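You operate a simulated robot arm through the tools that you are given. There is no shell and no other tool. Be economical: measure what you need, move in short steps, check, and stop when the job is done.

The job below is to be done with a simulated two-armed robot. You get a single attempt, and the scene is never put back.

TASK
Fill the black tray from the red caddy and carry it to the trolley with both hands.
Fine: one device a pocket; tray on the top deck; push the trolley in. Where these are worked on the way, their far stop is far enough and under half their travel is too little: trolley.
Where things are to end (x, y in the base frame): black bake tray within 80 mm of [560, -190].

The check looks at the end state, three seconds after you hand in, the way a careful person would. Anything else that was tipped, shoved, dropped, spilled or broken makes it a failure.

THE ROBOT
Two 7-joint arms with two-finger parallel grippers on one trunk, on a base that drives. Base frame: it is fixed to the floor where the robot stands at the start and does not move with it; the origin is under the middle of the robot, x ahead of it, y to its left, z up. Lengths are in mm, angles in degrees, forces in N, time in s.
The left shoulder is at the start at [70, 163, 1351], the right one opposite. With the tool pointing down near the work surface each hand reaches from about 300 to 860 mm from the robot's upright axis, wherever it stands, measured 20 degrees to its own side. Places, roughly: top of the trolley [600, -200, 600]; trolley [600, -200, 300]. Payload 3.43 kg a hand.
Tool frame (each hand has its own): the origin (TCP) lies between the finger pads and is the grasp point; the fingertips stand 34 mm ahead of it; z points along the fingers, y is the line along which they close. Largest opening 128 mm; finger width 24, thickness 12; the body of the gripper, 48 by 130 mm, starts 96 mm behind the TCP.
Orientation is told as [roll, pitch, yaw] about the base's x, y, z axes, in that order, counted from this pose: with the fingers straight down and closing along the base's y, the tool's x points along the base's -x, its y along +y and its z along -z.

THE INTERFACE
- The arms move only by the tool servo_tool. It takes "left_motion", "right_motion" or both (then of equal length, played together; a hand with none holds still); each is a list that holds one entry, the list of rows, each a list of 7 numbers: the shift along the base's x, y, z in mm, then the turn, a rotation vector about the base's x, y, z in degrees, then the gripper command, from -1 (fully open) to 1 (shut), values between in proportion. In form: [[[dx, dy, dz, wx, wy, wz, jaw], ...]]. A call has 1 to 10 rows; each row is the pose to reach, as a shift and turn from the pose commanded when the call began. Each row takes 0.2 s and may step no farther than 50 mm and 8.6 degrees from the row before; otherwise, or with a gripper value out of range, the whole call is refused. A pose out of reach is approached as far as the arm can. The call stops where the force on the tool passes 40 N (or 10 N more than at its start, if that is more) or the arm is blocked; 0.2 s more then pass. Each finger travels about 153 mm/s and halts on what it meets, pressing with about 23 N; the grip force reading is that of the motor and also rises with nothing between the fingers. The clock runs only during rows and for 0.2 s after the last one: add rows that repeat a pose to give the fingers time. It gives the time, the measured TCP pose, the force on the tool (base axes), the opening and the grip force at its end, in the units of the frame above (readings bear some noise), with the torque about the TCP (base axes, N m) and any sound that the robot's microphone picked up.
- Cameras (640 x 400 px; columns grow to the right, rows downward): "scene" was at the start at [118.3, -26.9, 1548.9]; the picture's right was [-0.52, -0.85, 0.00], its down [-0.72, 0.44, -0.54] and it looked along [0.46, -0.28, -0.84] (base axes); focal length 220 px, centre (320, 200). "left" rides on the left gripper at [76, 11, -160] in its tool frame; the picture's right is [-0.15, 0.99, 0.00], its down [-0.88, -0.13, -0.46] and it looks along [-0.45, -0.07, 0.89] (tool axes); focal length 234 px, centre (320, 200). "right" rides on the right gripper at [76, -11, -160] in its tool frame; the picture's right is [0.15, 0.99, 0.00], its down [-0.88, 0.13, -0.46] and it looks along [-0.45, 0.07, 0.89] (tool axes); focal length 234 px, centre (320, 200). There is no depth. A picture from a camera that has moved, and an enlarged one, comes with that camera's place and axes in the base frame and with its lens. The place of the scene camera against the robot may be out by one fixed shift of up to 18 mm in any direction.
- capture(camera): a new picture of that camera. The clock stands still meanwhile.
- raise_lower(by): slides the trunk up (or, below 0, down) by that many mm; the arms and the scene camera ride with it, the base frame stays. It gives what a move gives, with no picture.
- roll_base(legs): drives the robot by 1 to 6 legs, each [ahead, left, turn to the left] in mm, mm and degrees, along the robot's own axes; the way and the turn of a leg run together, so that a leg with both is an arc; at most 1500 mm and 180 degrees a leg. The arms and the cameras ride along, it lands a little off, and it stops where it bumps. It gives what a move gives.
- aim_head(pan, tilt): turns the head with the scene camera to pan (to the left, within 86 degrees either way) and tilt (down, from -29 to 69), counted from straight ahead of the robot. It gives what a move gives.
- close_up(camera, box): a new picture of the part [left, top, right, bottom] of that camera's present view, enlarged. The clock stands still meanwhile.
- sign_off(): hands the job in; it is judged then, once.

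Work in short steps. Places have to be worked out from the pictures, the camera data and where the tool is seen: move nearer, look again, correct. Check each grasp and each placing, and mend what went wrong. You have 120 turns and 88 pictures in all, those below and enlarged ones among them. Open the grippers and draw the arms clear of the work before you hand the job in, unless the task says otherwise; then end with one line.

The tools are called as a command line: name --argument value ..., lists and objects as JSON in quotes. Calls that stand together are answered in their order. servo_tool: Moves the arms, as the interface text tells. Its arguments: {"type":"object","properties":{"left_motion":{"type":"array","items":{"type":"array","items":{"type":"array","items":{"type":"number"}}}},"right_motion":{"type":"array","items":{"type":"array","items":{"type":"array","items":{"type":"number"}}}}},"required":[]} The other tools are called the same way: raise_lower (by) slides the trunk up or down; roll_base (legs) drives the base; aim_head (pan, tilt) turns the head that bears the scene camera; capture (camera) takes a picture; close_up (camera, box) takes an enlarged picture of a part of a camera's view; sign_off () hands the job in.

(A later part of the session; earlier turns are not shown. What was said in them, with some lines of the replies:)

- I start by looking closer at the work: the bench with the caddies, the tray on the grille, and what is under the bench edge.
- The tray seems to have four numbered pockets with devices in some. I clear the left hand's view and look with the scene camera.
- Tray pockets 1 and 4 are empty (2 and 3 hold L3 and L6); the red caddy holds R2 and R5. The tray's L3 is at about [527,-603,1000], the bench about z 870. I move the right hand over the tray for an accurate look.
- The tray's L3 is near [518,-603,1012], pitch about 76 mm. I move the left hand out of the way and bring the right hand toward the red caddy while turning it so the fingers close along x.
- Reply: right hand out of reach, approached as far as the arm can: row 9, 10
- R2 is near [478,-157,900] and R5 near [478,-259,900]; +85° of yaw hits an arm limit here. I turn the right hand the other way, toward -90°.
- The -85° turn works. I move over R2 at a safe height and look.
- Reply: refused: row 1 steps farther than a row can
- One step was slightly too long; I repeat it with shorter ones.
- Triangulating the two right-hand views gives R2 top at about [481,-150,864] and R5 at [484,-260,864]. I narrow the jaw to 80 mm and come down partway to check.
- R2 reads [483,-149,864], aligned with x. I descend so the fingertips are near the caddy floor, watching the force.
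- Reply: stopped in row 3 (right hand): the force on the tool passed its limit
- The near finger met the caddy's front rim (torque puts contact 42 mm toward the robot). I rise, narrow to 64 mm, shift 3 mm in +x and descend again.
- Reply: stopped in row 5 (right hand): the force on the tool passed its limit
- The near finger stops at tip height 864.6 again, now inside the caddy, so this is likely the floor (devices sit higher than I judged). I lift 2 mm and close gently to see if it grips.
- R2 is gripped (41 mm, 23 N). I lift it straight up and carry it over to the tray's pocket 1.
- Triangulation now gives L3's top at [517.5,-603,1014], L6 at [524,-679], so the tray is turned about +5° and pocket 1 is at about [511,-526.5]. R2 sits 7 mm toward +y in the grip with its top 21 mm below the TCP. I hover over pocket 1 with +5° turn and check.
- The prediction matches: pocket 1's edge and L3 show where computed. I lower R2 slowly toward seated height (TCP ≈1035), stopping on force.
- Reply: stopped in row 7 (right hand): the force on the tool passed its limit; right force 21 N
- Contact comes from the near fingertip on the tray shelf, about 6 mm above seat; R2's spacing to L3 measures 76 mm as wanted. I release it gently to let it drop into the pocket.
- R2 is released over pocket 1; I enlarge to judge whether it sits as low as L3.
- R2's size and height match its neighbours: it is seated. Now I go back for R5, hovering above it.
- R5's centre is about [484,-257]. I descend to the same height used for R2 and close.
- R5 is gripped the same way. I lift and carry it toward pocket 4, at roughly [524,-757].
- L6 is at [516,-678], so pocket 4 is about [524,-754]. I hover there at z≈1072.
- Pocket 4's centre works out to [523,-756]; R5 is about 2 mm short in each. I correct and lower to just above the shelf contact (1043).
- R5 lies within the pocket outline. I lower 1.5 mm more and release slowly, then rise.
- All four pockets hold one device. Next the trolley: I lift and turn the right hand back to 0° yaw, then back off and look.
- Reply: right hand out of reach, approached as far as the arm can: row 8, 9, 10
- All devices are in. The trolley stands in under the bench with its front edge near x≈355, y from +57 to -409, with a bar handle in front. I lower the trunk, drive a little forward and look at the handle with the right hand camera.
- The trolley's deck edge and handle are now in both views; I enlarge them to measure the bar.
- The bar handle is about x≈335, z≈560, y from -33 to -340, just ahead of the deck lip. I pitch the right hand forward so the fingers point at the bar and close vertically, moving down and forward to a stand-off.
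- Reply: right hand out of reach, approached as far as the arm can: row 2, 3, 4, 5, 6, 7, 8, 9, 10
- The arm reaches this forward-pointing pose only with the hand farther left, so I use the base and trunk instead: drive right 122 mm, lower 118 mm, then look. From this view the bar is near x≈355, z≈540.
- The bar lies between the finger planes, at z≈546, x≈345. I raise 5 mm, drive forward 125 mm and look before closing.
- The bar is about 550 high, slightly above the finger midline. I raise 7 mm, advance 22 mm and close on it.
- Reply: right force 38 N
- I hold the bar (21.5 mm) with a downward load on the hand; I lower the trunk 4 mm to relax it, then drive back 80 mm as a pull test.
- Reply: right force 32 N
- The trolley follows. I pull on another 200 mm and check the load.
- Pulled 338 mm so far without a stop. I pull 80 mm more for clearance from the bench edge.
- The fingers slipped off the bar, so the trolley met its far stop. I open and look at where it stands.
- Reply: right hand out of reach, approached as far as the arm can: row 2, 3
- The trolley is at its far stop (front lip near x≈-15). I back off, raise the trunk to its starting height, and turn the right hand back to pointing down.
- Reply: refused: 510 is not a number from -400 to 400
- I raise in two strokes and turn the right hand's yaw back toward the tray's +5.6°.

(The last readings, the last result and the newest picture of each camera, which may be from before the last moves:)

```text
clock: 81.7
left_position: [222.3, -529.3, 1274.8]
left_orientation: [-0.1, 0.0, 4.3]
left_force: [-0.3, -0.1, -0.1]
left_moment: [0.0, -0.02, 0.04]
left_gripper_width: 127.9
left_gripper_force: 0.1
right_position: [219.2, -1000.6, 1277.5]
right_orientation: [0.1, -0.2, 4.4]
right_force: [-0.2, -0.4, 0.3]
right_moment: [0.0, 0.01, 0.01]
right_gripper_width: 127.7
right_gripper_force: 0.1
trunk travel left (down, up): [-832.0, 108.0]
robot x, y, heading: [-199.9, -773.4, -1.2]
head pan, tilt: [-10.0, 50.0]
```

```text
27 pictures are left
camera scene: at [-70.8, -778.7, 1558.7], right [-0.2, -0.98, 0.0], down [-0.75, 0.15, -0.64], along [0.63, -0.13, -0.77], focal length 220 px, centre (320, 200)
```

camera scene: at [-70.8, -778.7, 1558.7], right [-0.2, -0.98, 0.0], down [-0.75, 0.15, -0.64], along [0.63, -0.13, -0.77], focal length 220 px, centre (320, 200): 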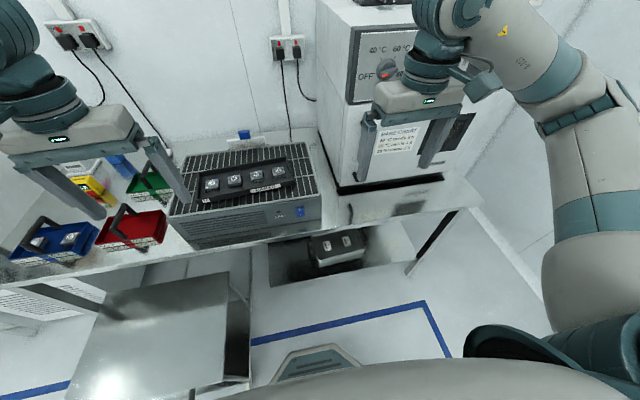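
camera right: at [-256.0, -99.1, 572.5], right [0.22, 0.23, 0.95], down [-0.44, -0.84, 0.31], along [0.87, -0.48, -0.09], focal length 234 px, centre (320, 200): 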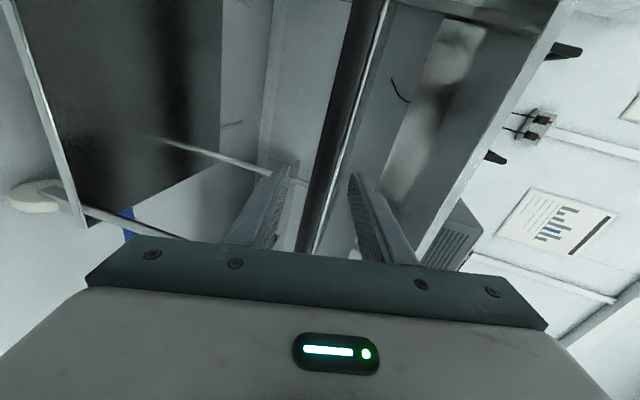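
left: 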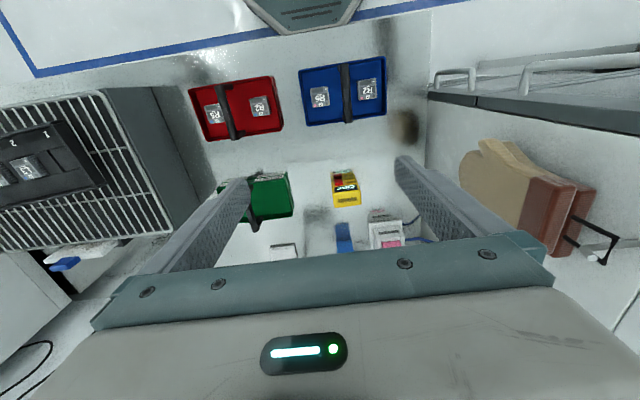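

The tray centre is about [516,-640], ends near [501,-484] and [531,-796], rim ≈1027. I drive 100 mm forward and bring both hands above the ends; I'll grip off the device row (left end nearer me, right end farther) so fingers clear the devices.

roll_base --legs '[[100, 0, 0]]'

servo_tool --right_motion '[[[0, 40, -20, 0, 0, 0, 0], [10, 80, -40, 0, 0, 0, 0], [40, 115, -55, 0, 0, 0, 0], [75, 145, -70, 0, 0, 0, 0], [115, 170, -80, 0, 0, 0, 0], [155, 190, -95, 0, 0, 0, 0], [195, 205, -110, 0, 0, 0, 0], [225, 210, -130, 0, 0, 0, 0], [252, 210, -150, 0, 0, 0, 0], [252, 210, -150, 0, 0, 0, 0]]]' --left_motion '[[[20, 5, -20, 0, 0, 0, 0], [40, 10, -40, 0, 0, 0, 0], [60, 15, -60, 0, 0, 0, 0], [80, 20, -80, 0, 0, 0, 0], [100, 25, -100, 0, 0, 0, 0], [120, 30, -120, 0, 0, 0, 0], [140, 40, -140, 0, 0, 0, 0], [140, 40, -150, 0, 0, 0, 0], [140, 40, -150, 0, 0, 0, 0], [140, 40, -150, 0, 0, 0, 0]]]'

capture --camera "left"

capture --camera "right"

```text
clock: 82.8
left_position: [320.9, -531.3, 1274.7]
left_orientation: [-0.1, -0.1, 4.2]
left_force: [-0.7, -0.5, -0.1]
left_moment: [-0.02, 0.01, 0.01]
left_gripper_width: 128.0
left_gripper_force: 0.2
right_position: [318.6, -1004.0, 1279.7]
right_orientation: [0.2, -0.4, 4.3]
right_force: [-0.4, -0.3, -0.4]
right_moment: [0.0, -0.01, 0.01]
right_gripper_width: 128.2
right_gripper_force: 0.1
trunk travel left (down, up): [-832.0, 108.0]
robot x, y, heading: [-105.0, -772.3, -1.7]
head pan, tilt: [-10.0, 50.0]
```

```text
clock: 85.0
left_position: [462.8, -492.6, 1126.1]
left_orientation: [-0.1, 0.0, 4.3]
left_force: [-0.1, -0.4, 0.0]
left_moment: [0.01, -0.03, 0.01]
left_gripper_width: 63.7
left_gripper_force: 0.0
right_position: [571.7, -791.6, 1123.9]
right_orientation: [0.1, -0.3, 4.4]
right_force: [0.2, 0.4, -0.8]
right_moment: [-0.01, 0.0, 0.01]
right_gripper_width: 63.7
right_gripper_force: 0.1
trunk travel left (down, up): [-832.0, 108.0]
robot x, y, heading: [-102.0, -770.9, -1.4]
head pan, tilt: [-10.0, 50.0]
```

```text
26 pictures are left
camera left: at [386.7, -485.9, 1285.5], right [0.07, 1.0, 0.0], down [0.89, -0.06, 0.46], along [0.45, -0.03, -0.89], focal length 234 px, centre (320, 200)
```

left: 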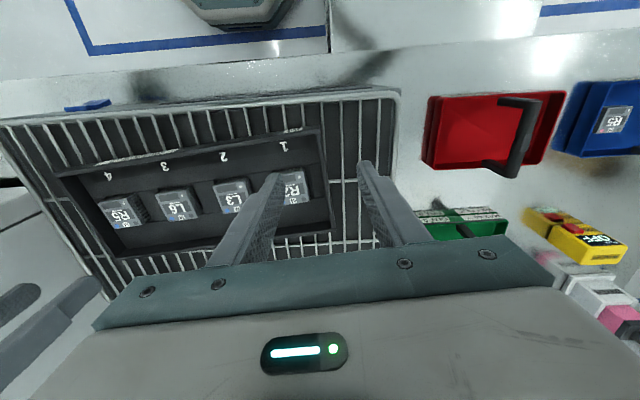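

```text
25 pictures are left
camera right: at [496.1, -809.2, 1283.9], right [-0.22, 0.98, 0.0], down [0.87, 0.2, 0.46], along [0.45, 0.1, -0.89], focal length 234 px, centre (320, 200)
```

right: 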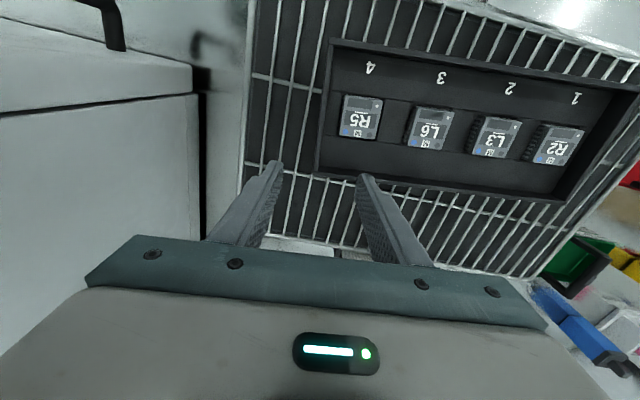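

Both hands are above the end walls (left wall centre y≈-489, right ≈-792). I narrow the jaws to about 36 mm, descend with tips just above the inner shelf, and check before closing.

servo_tool --left_motion '[[[0, 3, -20, 0, 0, 0.7, 0.44], [0, 3, -40, 0, 0, 0.7, 0.44], [0, 3, -60, 0, 0, 0.7, 0.44], [0, 3, -70, 0, 0, 0.7, 0.44], [0, 3, -77, 0, 0, 0.7, 0.44], [0, 3, -77, 0, 0, 0.7, 0.44]]]' --right_motion '[[[0, -1, -20, 0, 0, 0.7, 0.44], [0, -1, -40, 0, 0, 0.7, 0.44], [0, -1, -60, 0, 0, 0.7, 0.44], [0, -1, -68, 0, 0, 0.7, 0.44], [0, -1, -75, 0, 0, 0.7, 0.44], [0, -1, -75, 0, 0, 0.7, 0.44]]]'

close_up --camera "left" --box '[180, 80, 440, 260]'

close_up --camera "right" --box '[200, 80, 460, 260]'

```text
clock: 86.4
left_position: [463.7, -487.1, 1048.0]
left_orientation: [-0.2, 0.0, 5.1]
left_force: [-0.4, 0.2, 0.2]
left_moment: [-0.01, -0.02, 0.01]
left_gripper_width: 35.7
left_gripper_force: 0.1
right_position: [572.7, -795.7, 1051.9]
right_orientation: [0.1, -0.1, 5.0]
right_force: [0.4, -1.6, 0.7]
right_moment: [0.01, -0.01, 0.01]
right_gripper_width: 35.7
right_gripper_force: 0.0
trunk travel left (down, up): [-832.0, 108.0]
robot x, y, heading: [-106.8, -774.0, -1.3]
head pan, tilt: [-10.0, 50.0]
```

```text
2.22 times, centred on (310, 170) of left
camera zoom: at [387.9, -482.6, 1207.5], right [0.06, 1.0, 0.0], down [0.89, -0.05, 0.46], along [0.45, -0.03, -0.89], focal length 520 px, centre (342, 267)
```

zoom: 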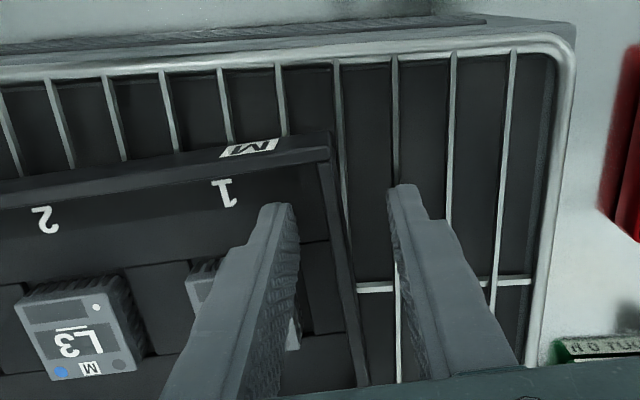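

```text
2.22 times, centred on (330, 170) of right
camera zoom: at [497.2, -812.9, 1211.3], right [-0.23, 0.97, 0.0], down [0.86, 0.21, 0.46], along [0.45, 0.11, -0.89], focal length 520 px, centre (298, 267)
```

zoom: 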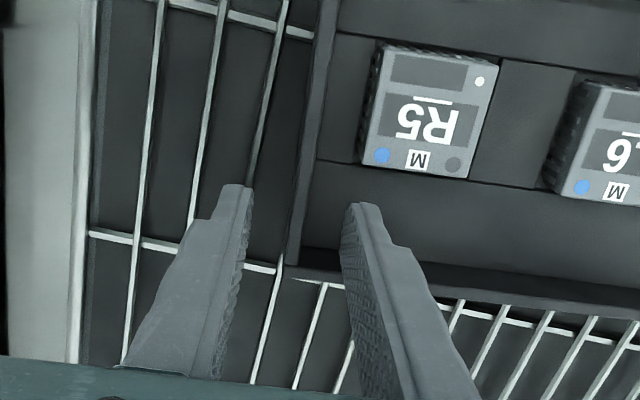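

Both walls lie between the fingers. I close both grippers together.

servo_tool --left_motion '[[[0, 0, 0, 0, 0, 0, 0.6], [0, 0, 0, 0, 0, 0, 0.8], [0, 0, 0, 0, 0, 0, 1], [0, 0, 0, 0, 0, 0, 1], [0, 0, 0, 0, 0, 0, 1]]]' --right_motion '[[[0, 0, 0, 0, 0, 0, 0.6], [0, 0, 0, 0, 0, 0, 0.8], [0, 0, 0, 0, 0, 0, 1], [0, 0, 0, 0, 0, 0, 1], [0, 0, 0, 0, 0, 0, 1]]]'

close_up --camera "left" --box '[180, 80, 440, 260]'

```text
clock: 87.6
left_position: [464.2, -488.5, 1048.0]
left_orientation: [-0.2, 0.0, 5.1]
left_force: [3.3, -8.7, -0.1]
left_moment: [-0.21, -0.12, 0.1]
left_gripper_width: 5.6
left_gripper_force: 22.7
right_position: [572.3, -794.2, 1052.5]
right_orientation: [0.2, -0.2, 5.1]
right_force: [-3.1, 7.9, 0.6]
right_moment: [0.24, 0.06, 0.05]
right_gripper_width: 5.5
right_gripper_force: 23.0
trunk travel left (down, up): [-832.0, 108.0]
robot x, y, heading: [-105.7, -775.9, -1.7]
head pan, tilt: [-10.0, 50.0]
```

```text
2.22 times, centred on (310, 170) of left
camera zoom: at [388.0, -483.0, 1207.8], right [0.06, 1.0, 0.0], down [0.89, -0.05, 0.46], along [0.46, -0.03, -0.89], focal length 520 px, centre (342, 267)
```

zoom: 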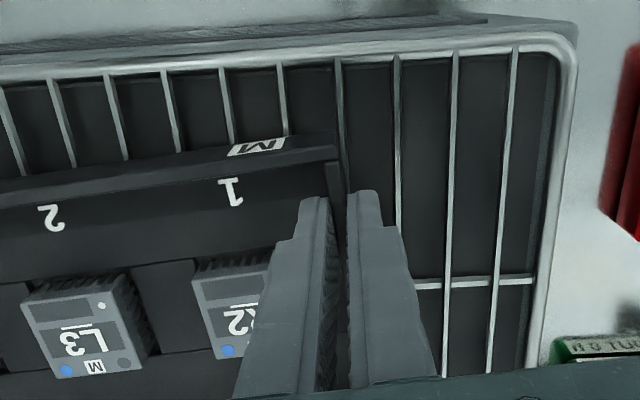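

Both hold the 5.5 mm walls. I lift by raising the trunk 60 mm so the hands move as one, and check.

raise_lower --by 60

capture --camera "scene"

```text
clock: 88.6
left_position: [464.5, -487.2, 1107.2]
left_orientation: [0.0, 0.0, 5.0]
left_force: [6.5, -15.7, -2.0]
left_moment: [-0.37, -0.18, 0.05]
left_gripper_width: 5.7
left_gripper_force: 22.8
right_position: [572.2, -794.6, 1111.7]
right_orientation: [0.1, -0.3, 5.1]
right_force: [-5.6, 16.0, -1.7]
right_moment: [0.45, 0.16, 0.07]
right_gripper_width: 5.2
right_gripper_force: 22.5
trunk travel left (down, up): [-892.0, 48.0]
robot x, y, heading: [-103.6, -773.3, -1.7]
head pan, tilt: [-10.0, 50.0]
```

```text
21 pictures are left
camera scene: at [31.2, -781.2, 1618.5], right [-0.2, -0.98, 0.0], down [-0.75, 0.15, -0.64], along [0.63, -0.13, -0.77], focal length 220 px, centre (320, 200)
```

scene: 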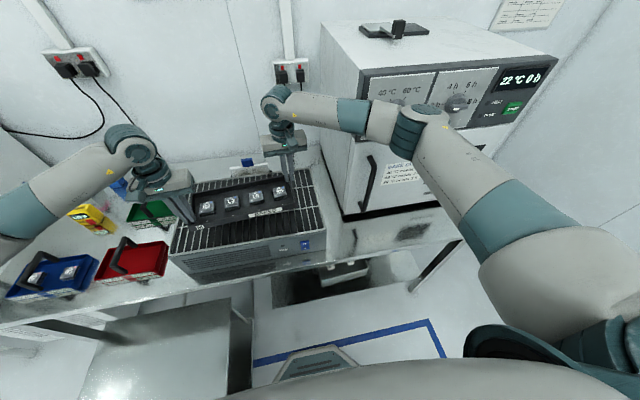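

The tray is up, level and light. I back off 362 mm, then drive left 443 mm to bring it over the pulled-out trolley (aiming for tray centre ≈[165,-190]).

servo_tool --left_motion '[[[0, -1, 0, 0, 0, 0, 1]]]' --right_motion '[[[0, 1, 0, 0, 0, 0, 1]]]'

roll_base --legs '[[-362, 0, 0]]'

roll_base --legs '[[0, 443, 0]]'

capture --camera "scene"

```text
clock: 89.0
left_position: [463.4, -487.9, 1108.8]
left_orientation: [-0.1, 0.0, 5.0]
left_force: [5.7, -12.5, -2.1]
left_moment: [-0.31, -0.3, 0.18]
left_gripper_width: 5.4
left_gripper_force: 23.2
right_position: [573.1, -794.0, 1112.4]
right_orientation: [0.1, -0.3, 5.0]
right_force: [-5.5, 11.6, -2.1]
right_moment: [0.33, 0.33, 0.23]
right_gripper_width: 5.8
right_gripper_force: 23.0
trunk travel left (down, up): [-892.0, 48.0]
robot x, y, heading: [-103.8, -774.9, -1.2]
head pan, tilt: [-10.0, 50.0]
```

```text
clock: 91.3
left_position: [107.1, -479.6, 1107.7]
left_orientation: [-0.1, 0.1, 5.1]
left_force: [3.9, -6.9, -2.3]
left_moment: [-0.19, -0.05, 0.19]
left_gripper_width: 5.5
left_gripper_force: 23.3
right_position: [216.0, -785.5, 1111.0]
right_orientation: [0.1, -0.2, 5.1]
right_force: [-3.4, 7.4, -1.9]
right_moment: [0.19, 0.06, 0.21]
right_gripper_width: 5.8
right_gripper_force: 22.8
trunk travel left (down, up): [-892.0, 48.0]
robot x, y, heading: [-464.6, -769.0, -1.3]
head pan, tilt: [-10.0, 50.0]
```

```text
clock: 94.0
left_position: [119.6, -44.7, 1108.6]
left_orientation: [0.0, -0.1, 4.8]
left_force: [1.1, -1.1, -1.7]
left_moment: [0.0, 0.01, 0.16]
left_gripper_width: 5.3
left_gripper_force: 22.8
right_position: [224.9, -349.6, 1112.2]
right_orientation: [0.2, -0.1, 4.6]
right_force: [-0.6, 0.6, -2.5]
right_moment: [0.02, -0.01, 0.2]
right_gripper_width: 5.4
right_gripper_force: 23.2
trunk travel left (down, up): [-892.0, 48.0]
robot x, y, heading: [-453.7, -328.0, -1.6]
head pan, tilt: [-10.0, 50.0]
```

```text
20 pictures are left
camera scene: at [-316.8, -335.4, 1618.6], right [-0.2, -0.98, 0.0], down [-0.75, 0.16, -0.64], along [0.63, -0.13, -0.77], focal length 220 px, centre (320, 200)
```

scene: 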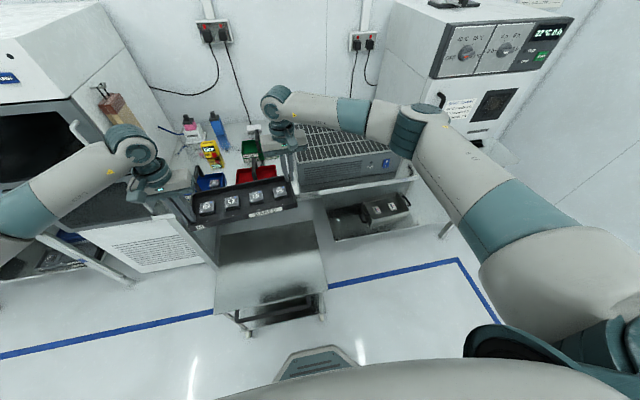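

The tray is centred at about [172,-197], above the trolley deck (front lip near x≈0, y +63…-432). I lower the trunk 400 mm and look.

raise_lower --by -400

capture --camera "scene"

capture --camera "left"

```text
clock: 97.8
left_position: [118.3, -43.5, 708.1]
left_orientation: [-0.1, 0.0, 4.7]
left_force: [0.6, -1.7, -1.9]
left_moment: [0.05, -0.03, 0.18]
left_gripper_width: 5.2
left_gripper_force: 23.3
right_position: [226.2, -350.1, 711.7]
right_orientation: [0.1, -0.2, 4.6]
right_force: [-1.0, -0.1, -1.9]
right_moment: [0.0, -0.01, 0.2]
right_gripper_width: 5.5
right_gripper_force: 23.0
trunk travel left (down, up): [-492.0, 448.0]
robot x, y, heading: [-452.8, -324.2, -1.8]
head pan, tilt: [-10.0, 50.0]
```

```text
19 pictures are left
camera scene: at [-317.1, -333.9, 1218.7], right [-0.2, -0.98, 0.0], down [-0.75, 0.16, -0.64], along [0.63, -0.13, -0.77], focal length 220 px, centre (320, 200)
```

scene: 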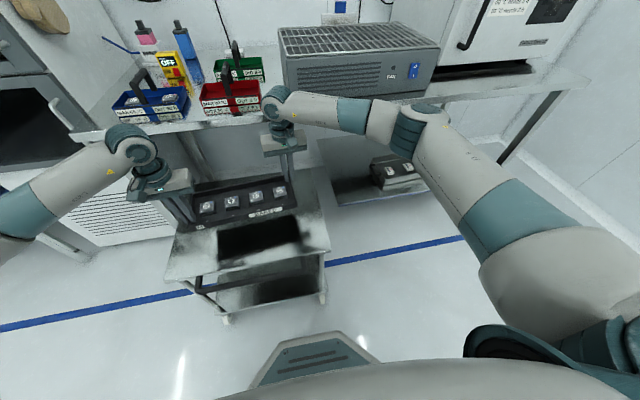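

```text
18 pictures are left
camera left: at [42.2, -38.4, 867.9], right [0.07, 1.0, 0.0], down [0.89, -0.06, 0.46], along [0.45, -0.03, -0.89], focal length 234 px, centre (320, 200)
```

left: 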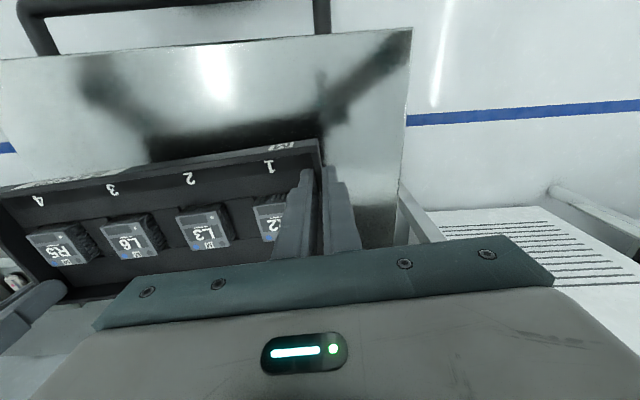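

All is clear; tray bottom should be near z≈655. I lower the trunk 40 mm more, then lower both hands together with force stop.

raise_lower --by -40

servo_tool --left_motion '[[[0, 0, -6, 0, 0, 0, 1], [0, 0, -12, 0, 0, 0, 1], [0, 0, -18, 0, 0, 0, 1], [0, 0, -24, 0, 0, 0, 1], [0, 0, -30, 0, 0, 0, 1], [0, 0, -36, 0, 0, 0, 1], [0, 0, -42, 0, 0, 0, 1], [0, 0, -48, 0, 0, 0, 1], [0, 0, -54, 0, 0, 0, 1], [0, 0, -60, 0, 0, 0, 1]]]' --right_motion '[[[0, 0, -6, 0, 0, 0, 1], [0, 0, -12, 0, 0, 0, 1], [0, 0, -18, 0, 0, 0, 1], [0, 0, -24, 0, 0, 0, 1], [0, 0, -30, 0, 0, 0, 1], [0, 0, -36, 0, 0, 0, 1], [0, 0, -42, 0, 0, 0, 1], [0, 0, -48, 0, 0, 0, 1], [0, 0, -54, 0, 0, 0, 1], [0, 0, -60, 0, 0, 0, 1]]]'

capture --camera "scene"

```text
clock: 98.7
left_position: [117.1, -43.8, 667.7]
left_orientation: [-0.2, 0.0, 4.7]
left_force: [0.5, -0.9, -2.1]
left_moment: [-0.01, -0.05, 0.17]
left_gripper_width: 5.6
left_gripper_force: 22.9
right_position: [224.8, -349.3, 671.9]
right_orientation: [0.1, -0.2, 4.7]
right_force: [-1.5, -0.6, -0.9]
right_moment: [-0.01, -0.01, 0.19]
right_gripper_width: 5.4
right_gripper_force: 22.8
trunk travel left (down, up): [-452.0, 488.0]
robot x, y, heading: [-453.6, -326.6, -1.7]
head pan, tilt: [-10.0, 50.0]
```

```text
clock: 100.8
left_position: [117.6, -45.0, 608.9]
left_orientation: [-0.1, 0.0, 4.6]
left_force: [3.1, -3.6, -2.5]
left_moment: [0.03, -0.27, 0.26]
left_gripper_width: 5.6
left_gripper_force: 23.0
right_position: [225.3, -350.3, 612.0]
right_orientation: [0.1, -0.2, 4.7]
right_force: [-3.5, 4.1, -0.3]
right_moment: [0.09, 0.28, 0.25]
right_gripper_width: 5.6
right_gripper_force: 23.1
trunk travel left (down, up): [-452.0, 488.0]
robot x, y, heading: [-451.2, -328.3, -1.9]
head pan, tilt: [-10.0, 50.0]
```

```text
17 pictures are left
camera scene: at [-317.3, -333.8, 1178.7], right [-0.2, -0.98, 0.0], down [-0.75, 0.16, -0.64], along [0.63, -0.13, -0.77], focal length 220 px, centre (320, 200)
```

scene: 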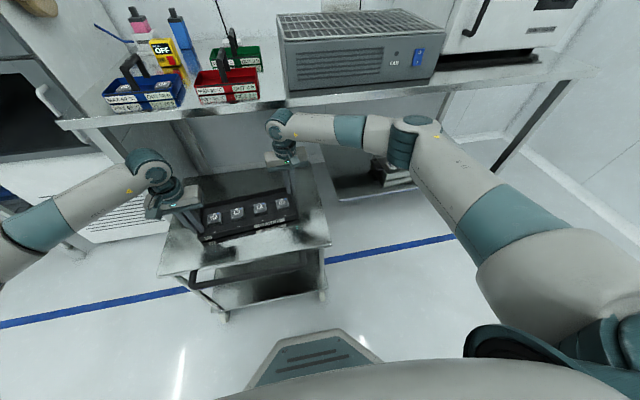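

No contact yet; I continue down in 3 mm rows.

servo_tool --left_motion '[[[0, 0, -3, 0, 0, 0, 1], [0, 0, -6, 0, 0, 0, 1], [0, 0, -9, 0, 0, 0, 1], [0, 0, -12, 0, 0, 0, 1], [0, 0, -15, 0, 0, 0, 1], [0, 0, -18, 0, 0, 0, 1], [0, 0, -21, 0, 0, 0, 1], [0, 0, -24, 0, 0, 0, 1], [0, 0, -27, 0, 0, 0, 1], [0, 0, -30, 0, 0, 0, 1]]]' --right_motion '[[[0, 0, -3, 0, 0, 0, 1], [0, 0, -6, 0, 0, 0, 1], [0, 0, -9, 0, 0, 0, 1], [0, 0, -12, 0, 0, 0, 1], [0, 0, -15, 0, 0, 0, 1], [0, 0, -18, 0, 0, 0, 1], [0, 0, -21, 0, 0, 0, 1], [0, 0, -24, 0, 0, 0, 1], [0, 0, -27, 0, 0, 0, 1], [0, 0, -30, 0, 0, 0, 1]]]'

close_up --camera "scene" --box '[140, 130, 360, 290]'

```text
clock: 102.0
left_position: [119.4, -45.0, 602.0]
left_orientation: [-0.2, -0.6, 4.7]
left_force: [-0.3, 2.2, 22.5]
left_moment: [-0.05, 1.09, 0.0]
left_gripper_width: 5.6
left_gripper_force: 22.6
right_position: [226.6, -350.7, 603.9]
right_orientation: [0.4, -0.7, 4.6]
right_force: [2.6, -3.9, 17.3]
right_moment: [-0.25, 0.42, 0.25]
right_gripper_width: 5.7
right_gripper_force: 22.8
trunk travel left (down, up): [-452.0, 488.0]
robot x, y, heading: [-449.1, -325.6, -1.8]
head pan, tilt: [-10.0, 50.0]
stopped in row 5 (left hand): the force on the tool passed its limit (the readings are from after the stop); the commanded pose is now the measured one
```

```text
2.50 times, centred on (250, 210) of scene
camera zoom: at [-320.1, -334.8, 1178.9], right [-0.2, -0.98, 0.0], down [-0.75, 0.16, -0.64], along [0.63, -0.13, -0.76], focal length 550 px, centre (495, 175)
```

zoom: 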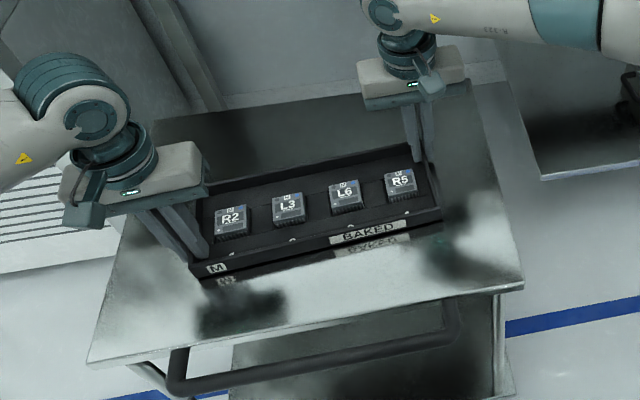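

Tray is down on the deck with both hands loaded. I ease 1.5 mm up, open both jaws evenly, then rise.

servo_tool --left_motion '[[[0, 0, 1.5, 0, 0, 0, 1], [0, 0, 1.5, 0, 0, 0, 0.8], [0, 0, 1.5, 0, 0, 0, 0.6], [0, 0, 1.5, 0, 0, 0, 0.5], [0, 0, 1.5, 0, 0, 0, 0.5], [0, 0, 20, 0, 0, 0, 0.5], [0, 0, 50, 0, 0, 0, 0.5], [0, 0, 80, 0, 0, 0, 0.5]]]' --right_motion '[[[0, 0, 1.5, 0, 0, 0, 1], [0, 0, 1.5, 0, 0, 0, 0.8], [0, 0, 1.5, 0, 0, 0, 0.6], [0, 0, 1.5, 0, 0, 0, 0.5], [0, 0, 1.5, 0, 0, 0, 0.5], [0, 0, 20, 0, 0, 0, 0.5], [0, 0, 50, 0, 0, 0, 0.5], [0, 0, 80, 0, 0, 0, 0.5]]]'

close_up --camera "scene" --box '[140, 130, 360, 290]'

```text
clock: 103.8
left_position: [119.3, -44.3, 679.1]
left_orientation: [-0.2, -0.2, 4.6]
left_force: [0.6, 0.3, 0.0]
left_moment: [-0.01, 0.0, -0.02]
left_gripper_width: 32.0
left_gripper_force: 0.0
right_position: [226.2, -350.0, 682.6]
right_orientation: [0.3, -0.3, 4.7]
right_force: [0.4, -0.3, -0.7]
right_moment: [-0.01, -0.01, -0.01]
right_gripper_width: 31.9
right_gripper_force: 0.0
trunk travel left (down, up): [-452.0, 488.0]
robot x, y, heading: [-450.9, -327.8, -1.9]
head pan, tilt: [-10.0, 50.0]
```

```text
2.50 times, centred on (250, 210) of scene
camera zoom: at [-317.8, -334.1, 1178.6], right [-0.2, -0.98, 0.0], down [-0.75, 0.16, -0.64], along [0.63, -0.13, -0.77], focal length 550 px, centre (495, 175)
```

zoom: 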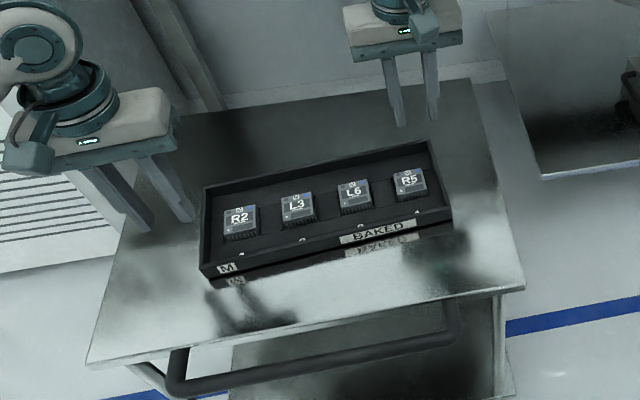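

The tray rests on the deck, all devices seated. Now to push the trolley in: I back off 330 mm, pitch both hands 30° forward with closed fingers, at bar height on either side of the bar's middle, standing off in front of it.

roll_base --legs '[[-330, 0, 0]]'

servo_tool --left_motion '[[[10, -10, 0, 0, -6, -0.5, 1], [20, -20, -10, 0, -12, -1, 1], [30, -30, -25, 0, -18, -2, 1], [40, -40, -40, 0, -24, -2, 1], [50, -50, -60, 0, -30, -3, 1], [55, -60, -80, 0, -30, -3, 1], [60, -65, -100, 0, -30, -3, 1], [60, -65, -118, 0, -30, -3, 1], [60, -65, -118, 0, -30, -3, 1]]]' --right_motion '[[[-10, 10, 0, 0, -6, -0.5, 1], [-20, 20, -10, 0, -12, -1, 1], [-30, 30, -25, 0, -18, -2, 1], [-40, 45, -40, 0, -24, -2, 1], [-47, 60, -60, 0, -30, -3, 1], [-47, 75, -80, 0, -30, -3, 1], [-47, 85, -100, 0, -30, -3, 1], [-47, 85, -122, 0, -30, -3, 1], [-47, 85, -122, 0, -30, -3, 1]]]'

capture --camera "scene"

capture --camera "right"

```text
clock: 106.0
left_position: [-212.0, -34.1, 678.4]
left_orientation: [-0.2, -0.4, 4.7]
left_force: [-1.0, 0.4, 0.2]
left_moment: [-0.02, -0.03, -0.01]
left_gripper_width: 32.0
left_gripper_force: 0.2
right_position: [-105.2, -338.5, 681.2]
right_orientation: [0.2, -0.6, 4.6]
right_force: [0.0, 0.2, 0.3]
right_moment: [-0.01, -0.01, 0.02]
right_gripper_width: 31.8
right_gripper_force: 0.0
trunk travel left (down, up): [-452.0, 488.0]
robot x, y, heading: [-783.1, -315.8, -1.4]
head pan, tilt: [-10.0, 50.0]
```

```text
clock: 108.0
left_position: [-151.8, -97.7, 559.7]
left_orientation: [-2.1, -30.3, 2.3]
left_force: [-0.6, -0.1, -0.2]
left_moment: [0.0, -0.02, 0.0]
left_gripper_width: 0.2
left_gripper_force: 23.6
right_position: [-150.9, -254.6, 558.3]
right_orientation: [-1.5, -30.4, 2.2]
right_force: [0.7, -0.4, 1.0]
right_moment: [-0.01, -0.01, 0.0]
right_gripper_width: 0.3
right_gripper_force: 22.7
trunk travel left (down, up): [-452.0, 488.0]
robot x, y, heading: [-785.1, -316.0, -1.5]
head pan, tilt: [-10.0, 50.0]
```

```text
14 pictures are left
camera scene: at [-648.3, -324.2, 1178.7], right [-0.2, -0.98, 0.0], down [-0.75, 0.15, -0.64], along [0.63, -0.13, -0.77], focal length 220 px, centre (320, 200)
```

scene: 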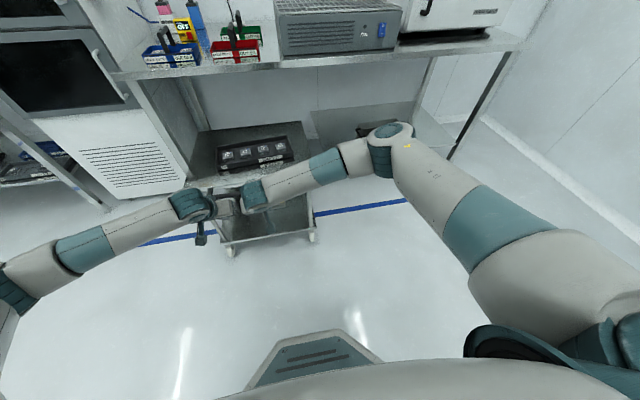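

```text
13 pictures are left
camera right: at [-297.8, -265.7, 658.2], right [-0.15, 0.98, -0.1], down [0.53, 0.16, 0.84], along [0.84, 0.07, -0.54], focal length 234 px, centre (320, 200)
```

right: 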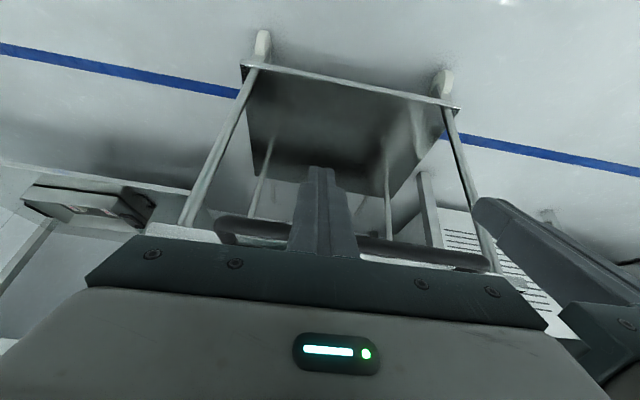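

The fingertips are only just below the bar (bar z≈540), so I lower 10 mm, then drive forward to take up the gap and push.

raise_lower --by -10

roll_base --legs '[[150, 0, 1.4]]'

capture --camera "scene"

```text
clock: 108.5
left_position: [-152.1, -98.0, 550.5]
left_orientation: [-1.9, -30.2, 2.1]
left_force: [0.2, 0.2, 0.2]
left_moment: [-0.01, -0.03, 0.04]
left_gripper_width: 0.2
left_gripper_force: 23.3
right_position: [-152.3, -253.8, 548.7]
right_orientation: [-1.5, -30.3, 2.2]
right_force: [-0.2, 0.0, 0.6]
right_moment: [0.02, -0.02, -0.01]
right_gripper_width: 0.0
right_gripper_force: 22.8
trunk travel left (down, up): [-442.0, 498.0]
robot x, y, heading: [-782.8, -319.8, -1.5]
head pan, tilt: [-10.0, 50.0]
```

```text
clock: 109.9
left_position: [-5.7, -86.5, 548.7]
left_orientation: [-2.0, -30.1, 3.5]
left_force: [-0.2, -0.1, -0.2]
left_moment: [-0.04, 0.0, -0.03]
left_gripper_width: 0.1
left_gripper_force: 23.4
right_position: [-1.8, -242.8, 548.0]
right_orientation: [-1.7, -30.3, 3.5]
right_force: [0.3, 0.1, 0.7]
right_moment: [0.0, 0.0, 0.03]
right_gripper_width: 0.0
right_gripper_force: 22.4
trunk travel left (down, up): [-442.0, 498.0]
robot x, y, heading: [-630.5, -317.4, -0.2]
head pan, tilt: [-10.0, 50.0]
```

```text
12 pictures are left
camera scene: at [-495.6, -323.8, 1168.5], right [-0.18, -0.98, 0.0], down [-0.75, 0.14, -0.64], along [0.63, -0.12, -0.77], focal length 220 px, centre (320, 200)
```

scene: 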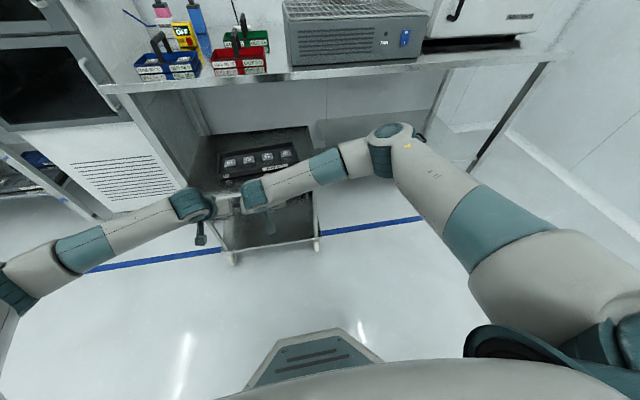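

Forces read near zero, so either contact is light or not yet made. I check with the right hand camera.

capture --camera "right"

```text
11 pictures are left
camera right: at [-147.3, -257.2, 647.9], right [-0.17, 0.98, -0.1], down [0.52, 0.18, 0.83], along [0.84, 0.09, -0.54], focal length 234 px, centre (320, 200)
```

right: 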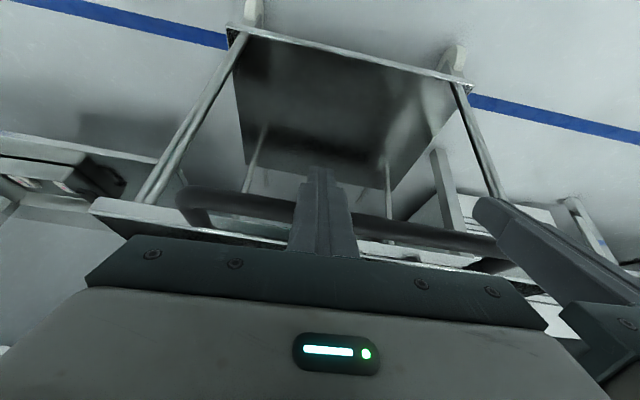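

The bar now lies against the fingers and has moved in, so the push works with little force. I drive 200 mm further.

roll_base --legs '[[200, 0, 0]]'

capture --camera "scene"

```text
clock: 111.5
left_position: [195.5, -87.2, 549.6]
left_orientation: [-2.0, -30.2, 3.6]
left_force: [0.4, -0.5, -0.4]
left_moment: [0.01, 0.01, 0.0]
left_gripper_width: 0.0
left_gripper_force: 22.1
right_position: [199.4, -241.7, 548.0]
right_orientation: [-1.7, -30.2, 3.4]
right_force: [-0.7, -0.2, 1.2]
right_moment: [0.0, 0.01, -0.01]
right_gripper_width: 0.0
right_gripper_force: 23.1
trunk travel left (down, up): [-442.0, 498.0]
robot x, y, heading: [-428.3, -319.2, -0.2]
head pan, tilt: [-10.0, 50.0]
```

```text
10 pictures are left
camera scene: at [-294.6, -324.7, 1168.5], right [-0.18, -0.98, 0.0], down [-0.75, 0.14, -0.64], along [0.63, -0.11, -0.77], focal length 220 px, centre (320, 200)
```

scene: 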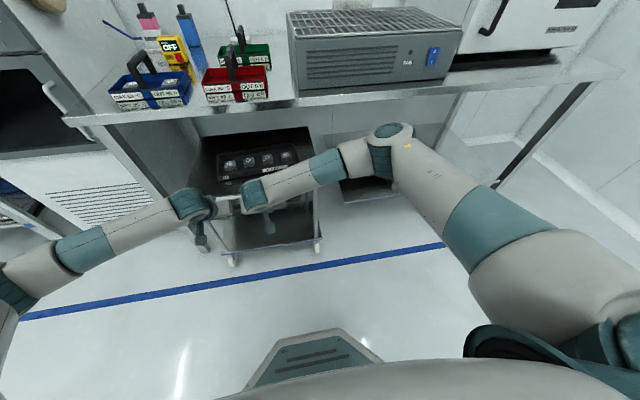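

The trolley goes in with the tray steady. I continue 110 mm, then feel for the stop.

roll_base --legs '[[110, 0, 0]]'

roll_base --legs '[[25, 0, 0]]'

```text
clock: 112.7
left_position: [307.3, -86.5, 548.4]
left_orientation: [-2.0, -30.1, 3.7]
left_force: [-0.4, 0.2, 0.4]
left_moment: [-0.02, 0.01, -0.02]
left_gripper_width: 0.1
left_gripper_force: 22.7
right_position: [311.0, -243.2, 548.9]
right_orientation: [-1.7, -30.4, 3.5]
right_force: [0.7, -0.6, -0.2]
right_moment: [0.03, 0.05, -0.01]
right_gripper_width: 0.0
right_gripper_force: 23.1
trunk travel left (down, up): [-442.0, 498.0]
robot x, y, heading: [-317.1, -318.8, -0.2]
head pan, tilt: [-10.0, 50.0]
```

```text
clock: 113.6
left_position: [319.5, -86.7, 547.3]
left_orientation: [-2.1, -29.8, 3.5]
left_force: [0.8, 0.4, -1.4]
left_moment: [-0.03, 0.01, 0.0]
left_gripper_width: 0.0
left_gripper_force: 23.0
right_position: [320.1, -240.4, 547.4]
right_orientation: [-1.6, -29.6, 3.7]
right_force: [-0.4, -0.4, 0.2]
right_moment: [-0.02, -0.01, -0.01]
right_gripper_width: 0.0
right_gripper_force: 23.0
trunk travel left (down, up): [-442.0, 498.0]
robot x, y, heading: [-305.2, -319.1, -0.1]
head pan, tilt: [-10.0, 50.0]
stopped in leg 1: the force on the tool passed its limit (the readings are from after the stop); the commanded pose is now the measured one
```

The push stopped on force at TCP x≈320, just where the bar's inner stop should be. I back off 200 mm and look at the result.

roll_base --legs '[[-250, 0, 0]]'

capture --camera "scene"

capture --camera "right"

```text
clock: 115.4
left_position: [68.4, -87.5, 548.6]
left_orientation: [-2.0, -30.0, 3.5]
left_force: [-0.7, 0.4, 0.3]
left_moment: [0.01, -0.03, 0.01]
left_gripper_width: 0.0
left_gripper_force: 22.7
right_position: [69.3, -240.1, 547.8]
right_orientation: [-1.6, -29.7, 3.7]
right_force: [-0.4, 0.1, 0.8]
right_moment: [0.0, -0.04, 0.03]
right_gripper_width: 0.0
right_gripper_force: 23.4
trunk travel left (down, up): [-442.0, 498.0]
robot x, y, heading: [-555.5, -318.0, -0.3]
head pan, tilt: [-10.0, 50.0]
```

```text
9 pictures are left
camera scene: at [-421.4, -324.1, 1168.8], right [-0.18, -0.98, 0.0], down [-0.75, 0.14, -0.64], along [0.63, -0.11, -0.77], focal length 220 px, centre (320, 200)
```

scene: 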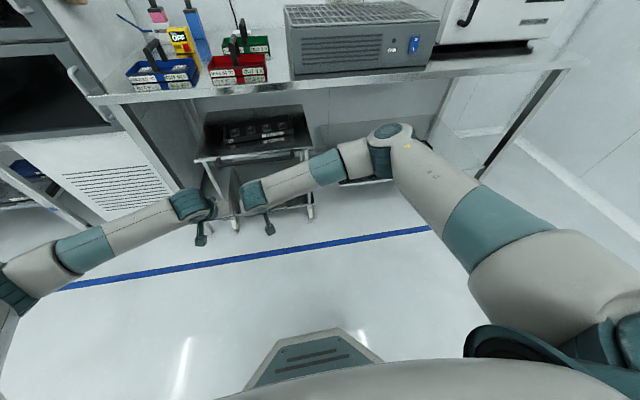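

```text
8 pictures are left
camera right: at [-76.4, -256.4, 648.3], right [-0.18, 0.98, -0.1], down [0.53, 0.18, 0.83], along [0.83, 0.1, -0.55], focal length 234 px, centre (320, 200)
```

right: 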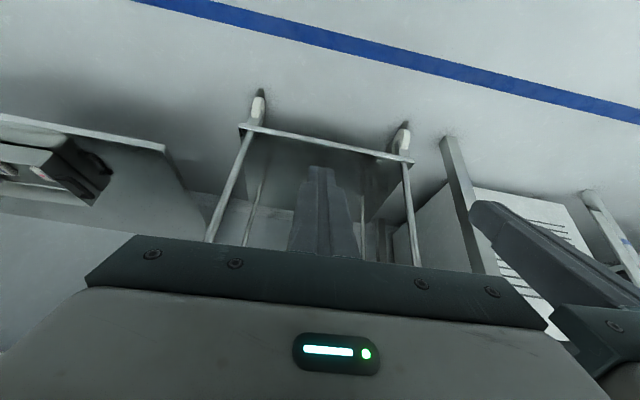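

The deck lip is back near x≈387, the same as at the start, so the trolley is in. I check the tray's place and the devices close up.

close_up --camera "scene" --box '[185, 90, 325, 175]'

```text
4.57 times, centred on (255, 132) of scene
camera zoom: at [-421.4, -324.1, 1168.8], right [-0.18, -0.98, 0.0], down [-0.75, 0.14, -0.64], along [0.63, -0.11, -0.77], focal length 1006 px, centre (617, 509)
```

zoom: 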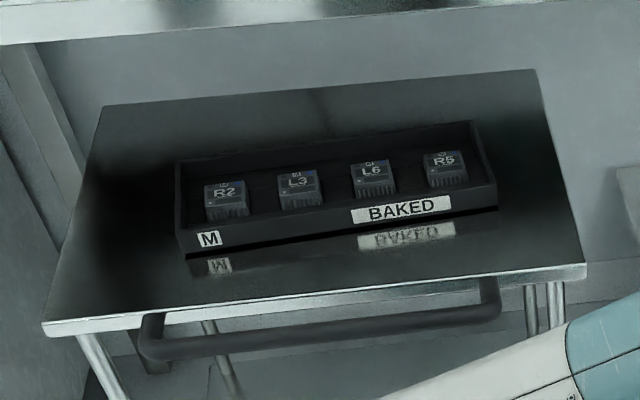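

The tray is at about [550,-208] on the deck, all four devices seated, and the trolley is in. I open the grippers and draw the hands back and up, well clear.

servo_tool --left_motion '[[[-20, 10, 30, 0, 0, 0, -1], [-40, 20, 60, 0, 0, 0, -1], [-60, 30, 90, 0, 0, 0, -1], [-60, 30, 90, 0, 0, 0, -1], [-60, 30, 90, 0, 0, 0, -1]]]' --right_motion '[[[-20, -20, 30, 0, 0, 0, -1], [-40, -40, 60, 0, 0, 0, -1], [-60, -60, 90, 0, 0, 0, -1], [-60, -60, 90, 0, 0, 0, -1], [-60, -60, 90, 0, 0, 0, -1]]]'

capture --camera "scene"

```text
clock: 116.6
left_position: [8.0, -56.8, 638.4]
left_orientation: [-2.0, -29.8, 3.4]
left_force: [-0.5, -0.1, 0.4]
left_moment: [-0.03, 0.01, 0.0]
left_gripper_width: 128.1
left_gripper_force: 0.2
right_position: [8.0, -302.2, 639.0]
right_orientation: [-1.6, -29.7, 3.7]
right_force: [0.3, 0.4, -0.1]
right_moment: [0.0, -0.03, -0.01]
right_gripper_width: 128.0
right_gripper_force: 0.1
trunk travel left (down, up): [-442.0, 498.0]
robot x, y, heading: [-555.2, -320.3, -0.4]
head pan, tilt: [-10.0, 50.0]
```

```text
6 pictures are left
camera scene: at [-420.8, -324.2, 1168.7], right [-0.18, -0.98, 0.0], down [-0.75, 0.14, -0.64], along [0.63, -0.11, -0.77], focal length 220 px, centre (320, 200)
```

scene: 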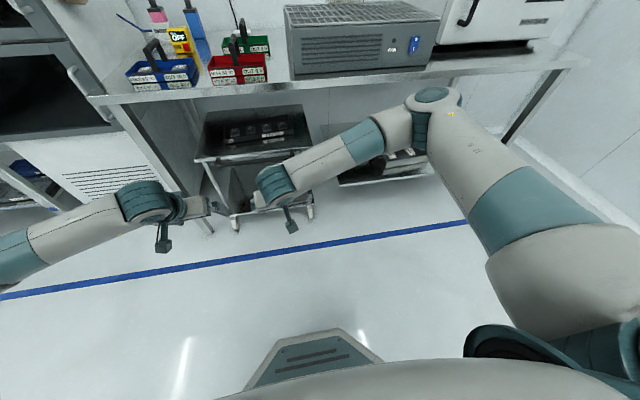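

Everything is in place: tray filled and on the trolley's top deck, trolley in, hands open and clear. I hand in.

sign_off

```text
The job is handed in.
```

The black tray now holds R2, L3, L6 and R5, one device per pocket. It is on the trolley's top deck at about [550, -208], measured from the scene camera, and the trolley is pushed back in to its stop.
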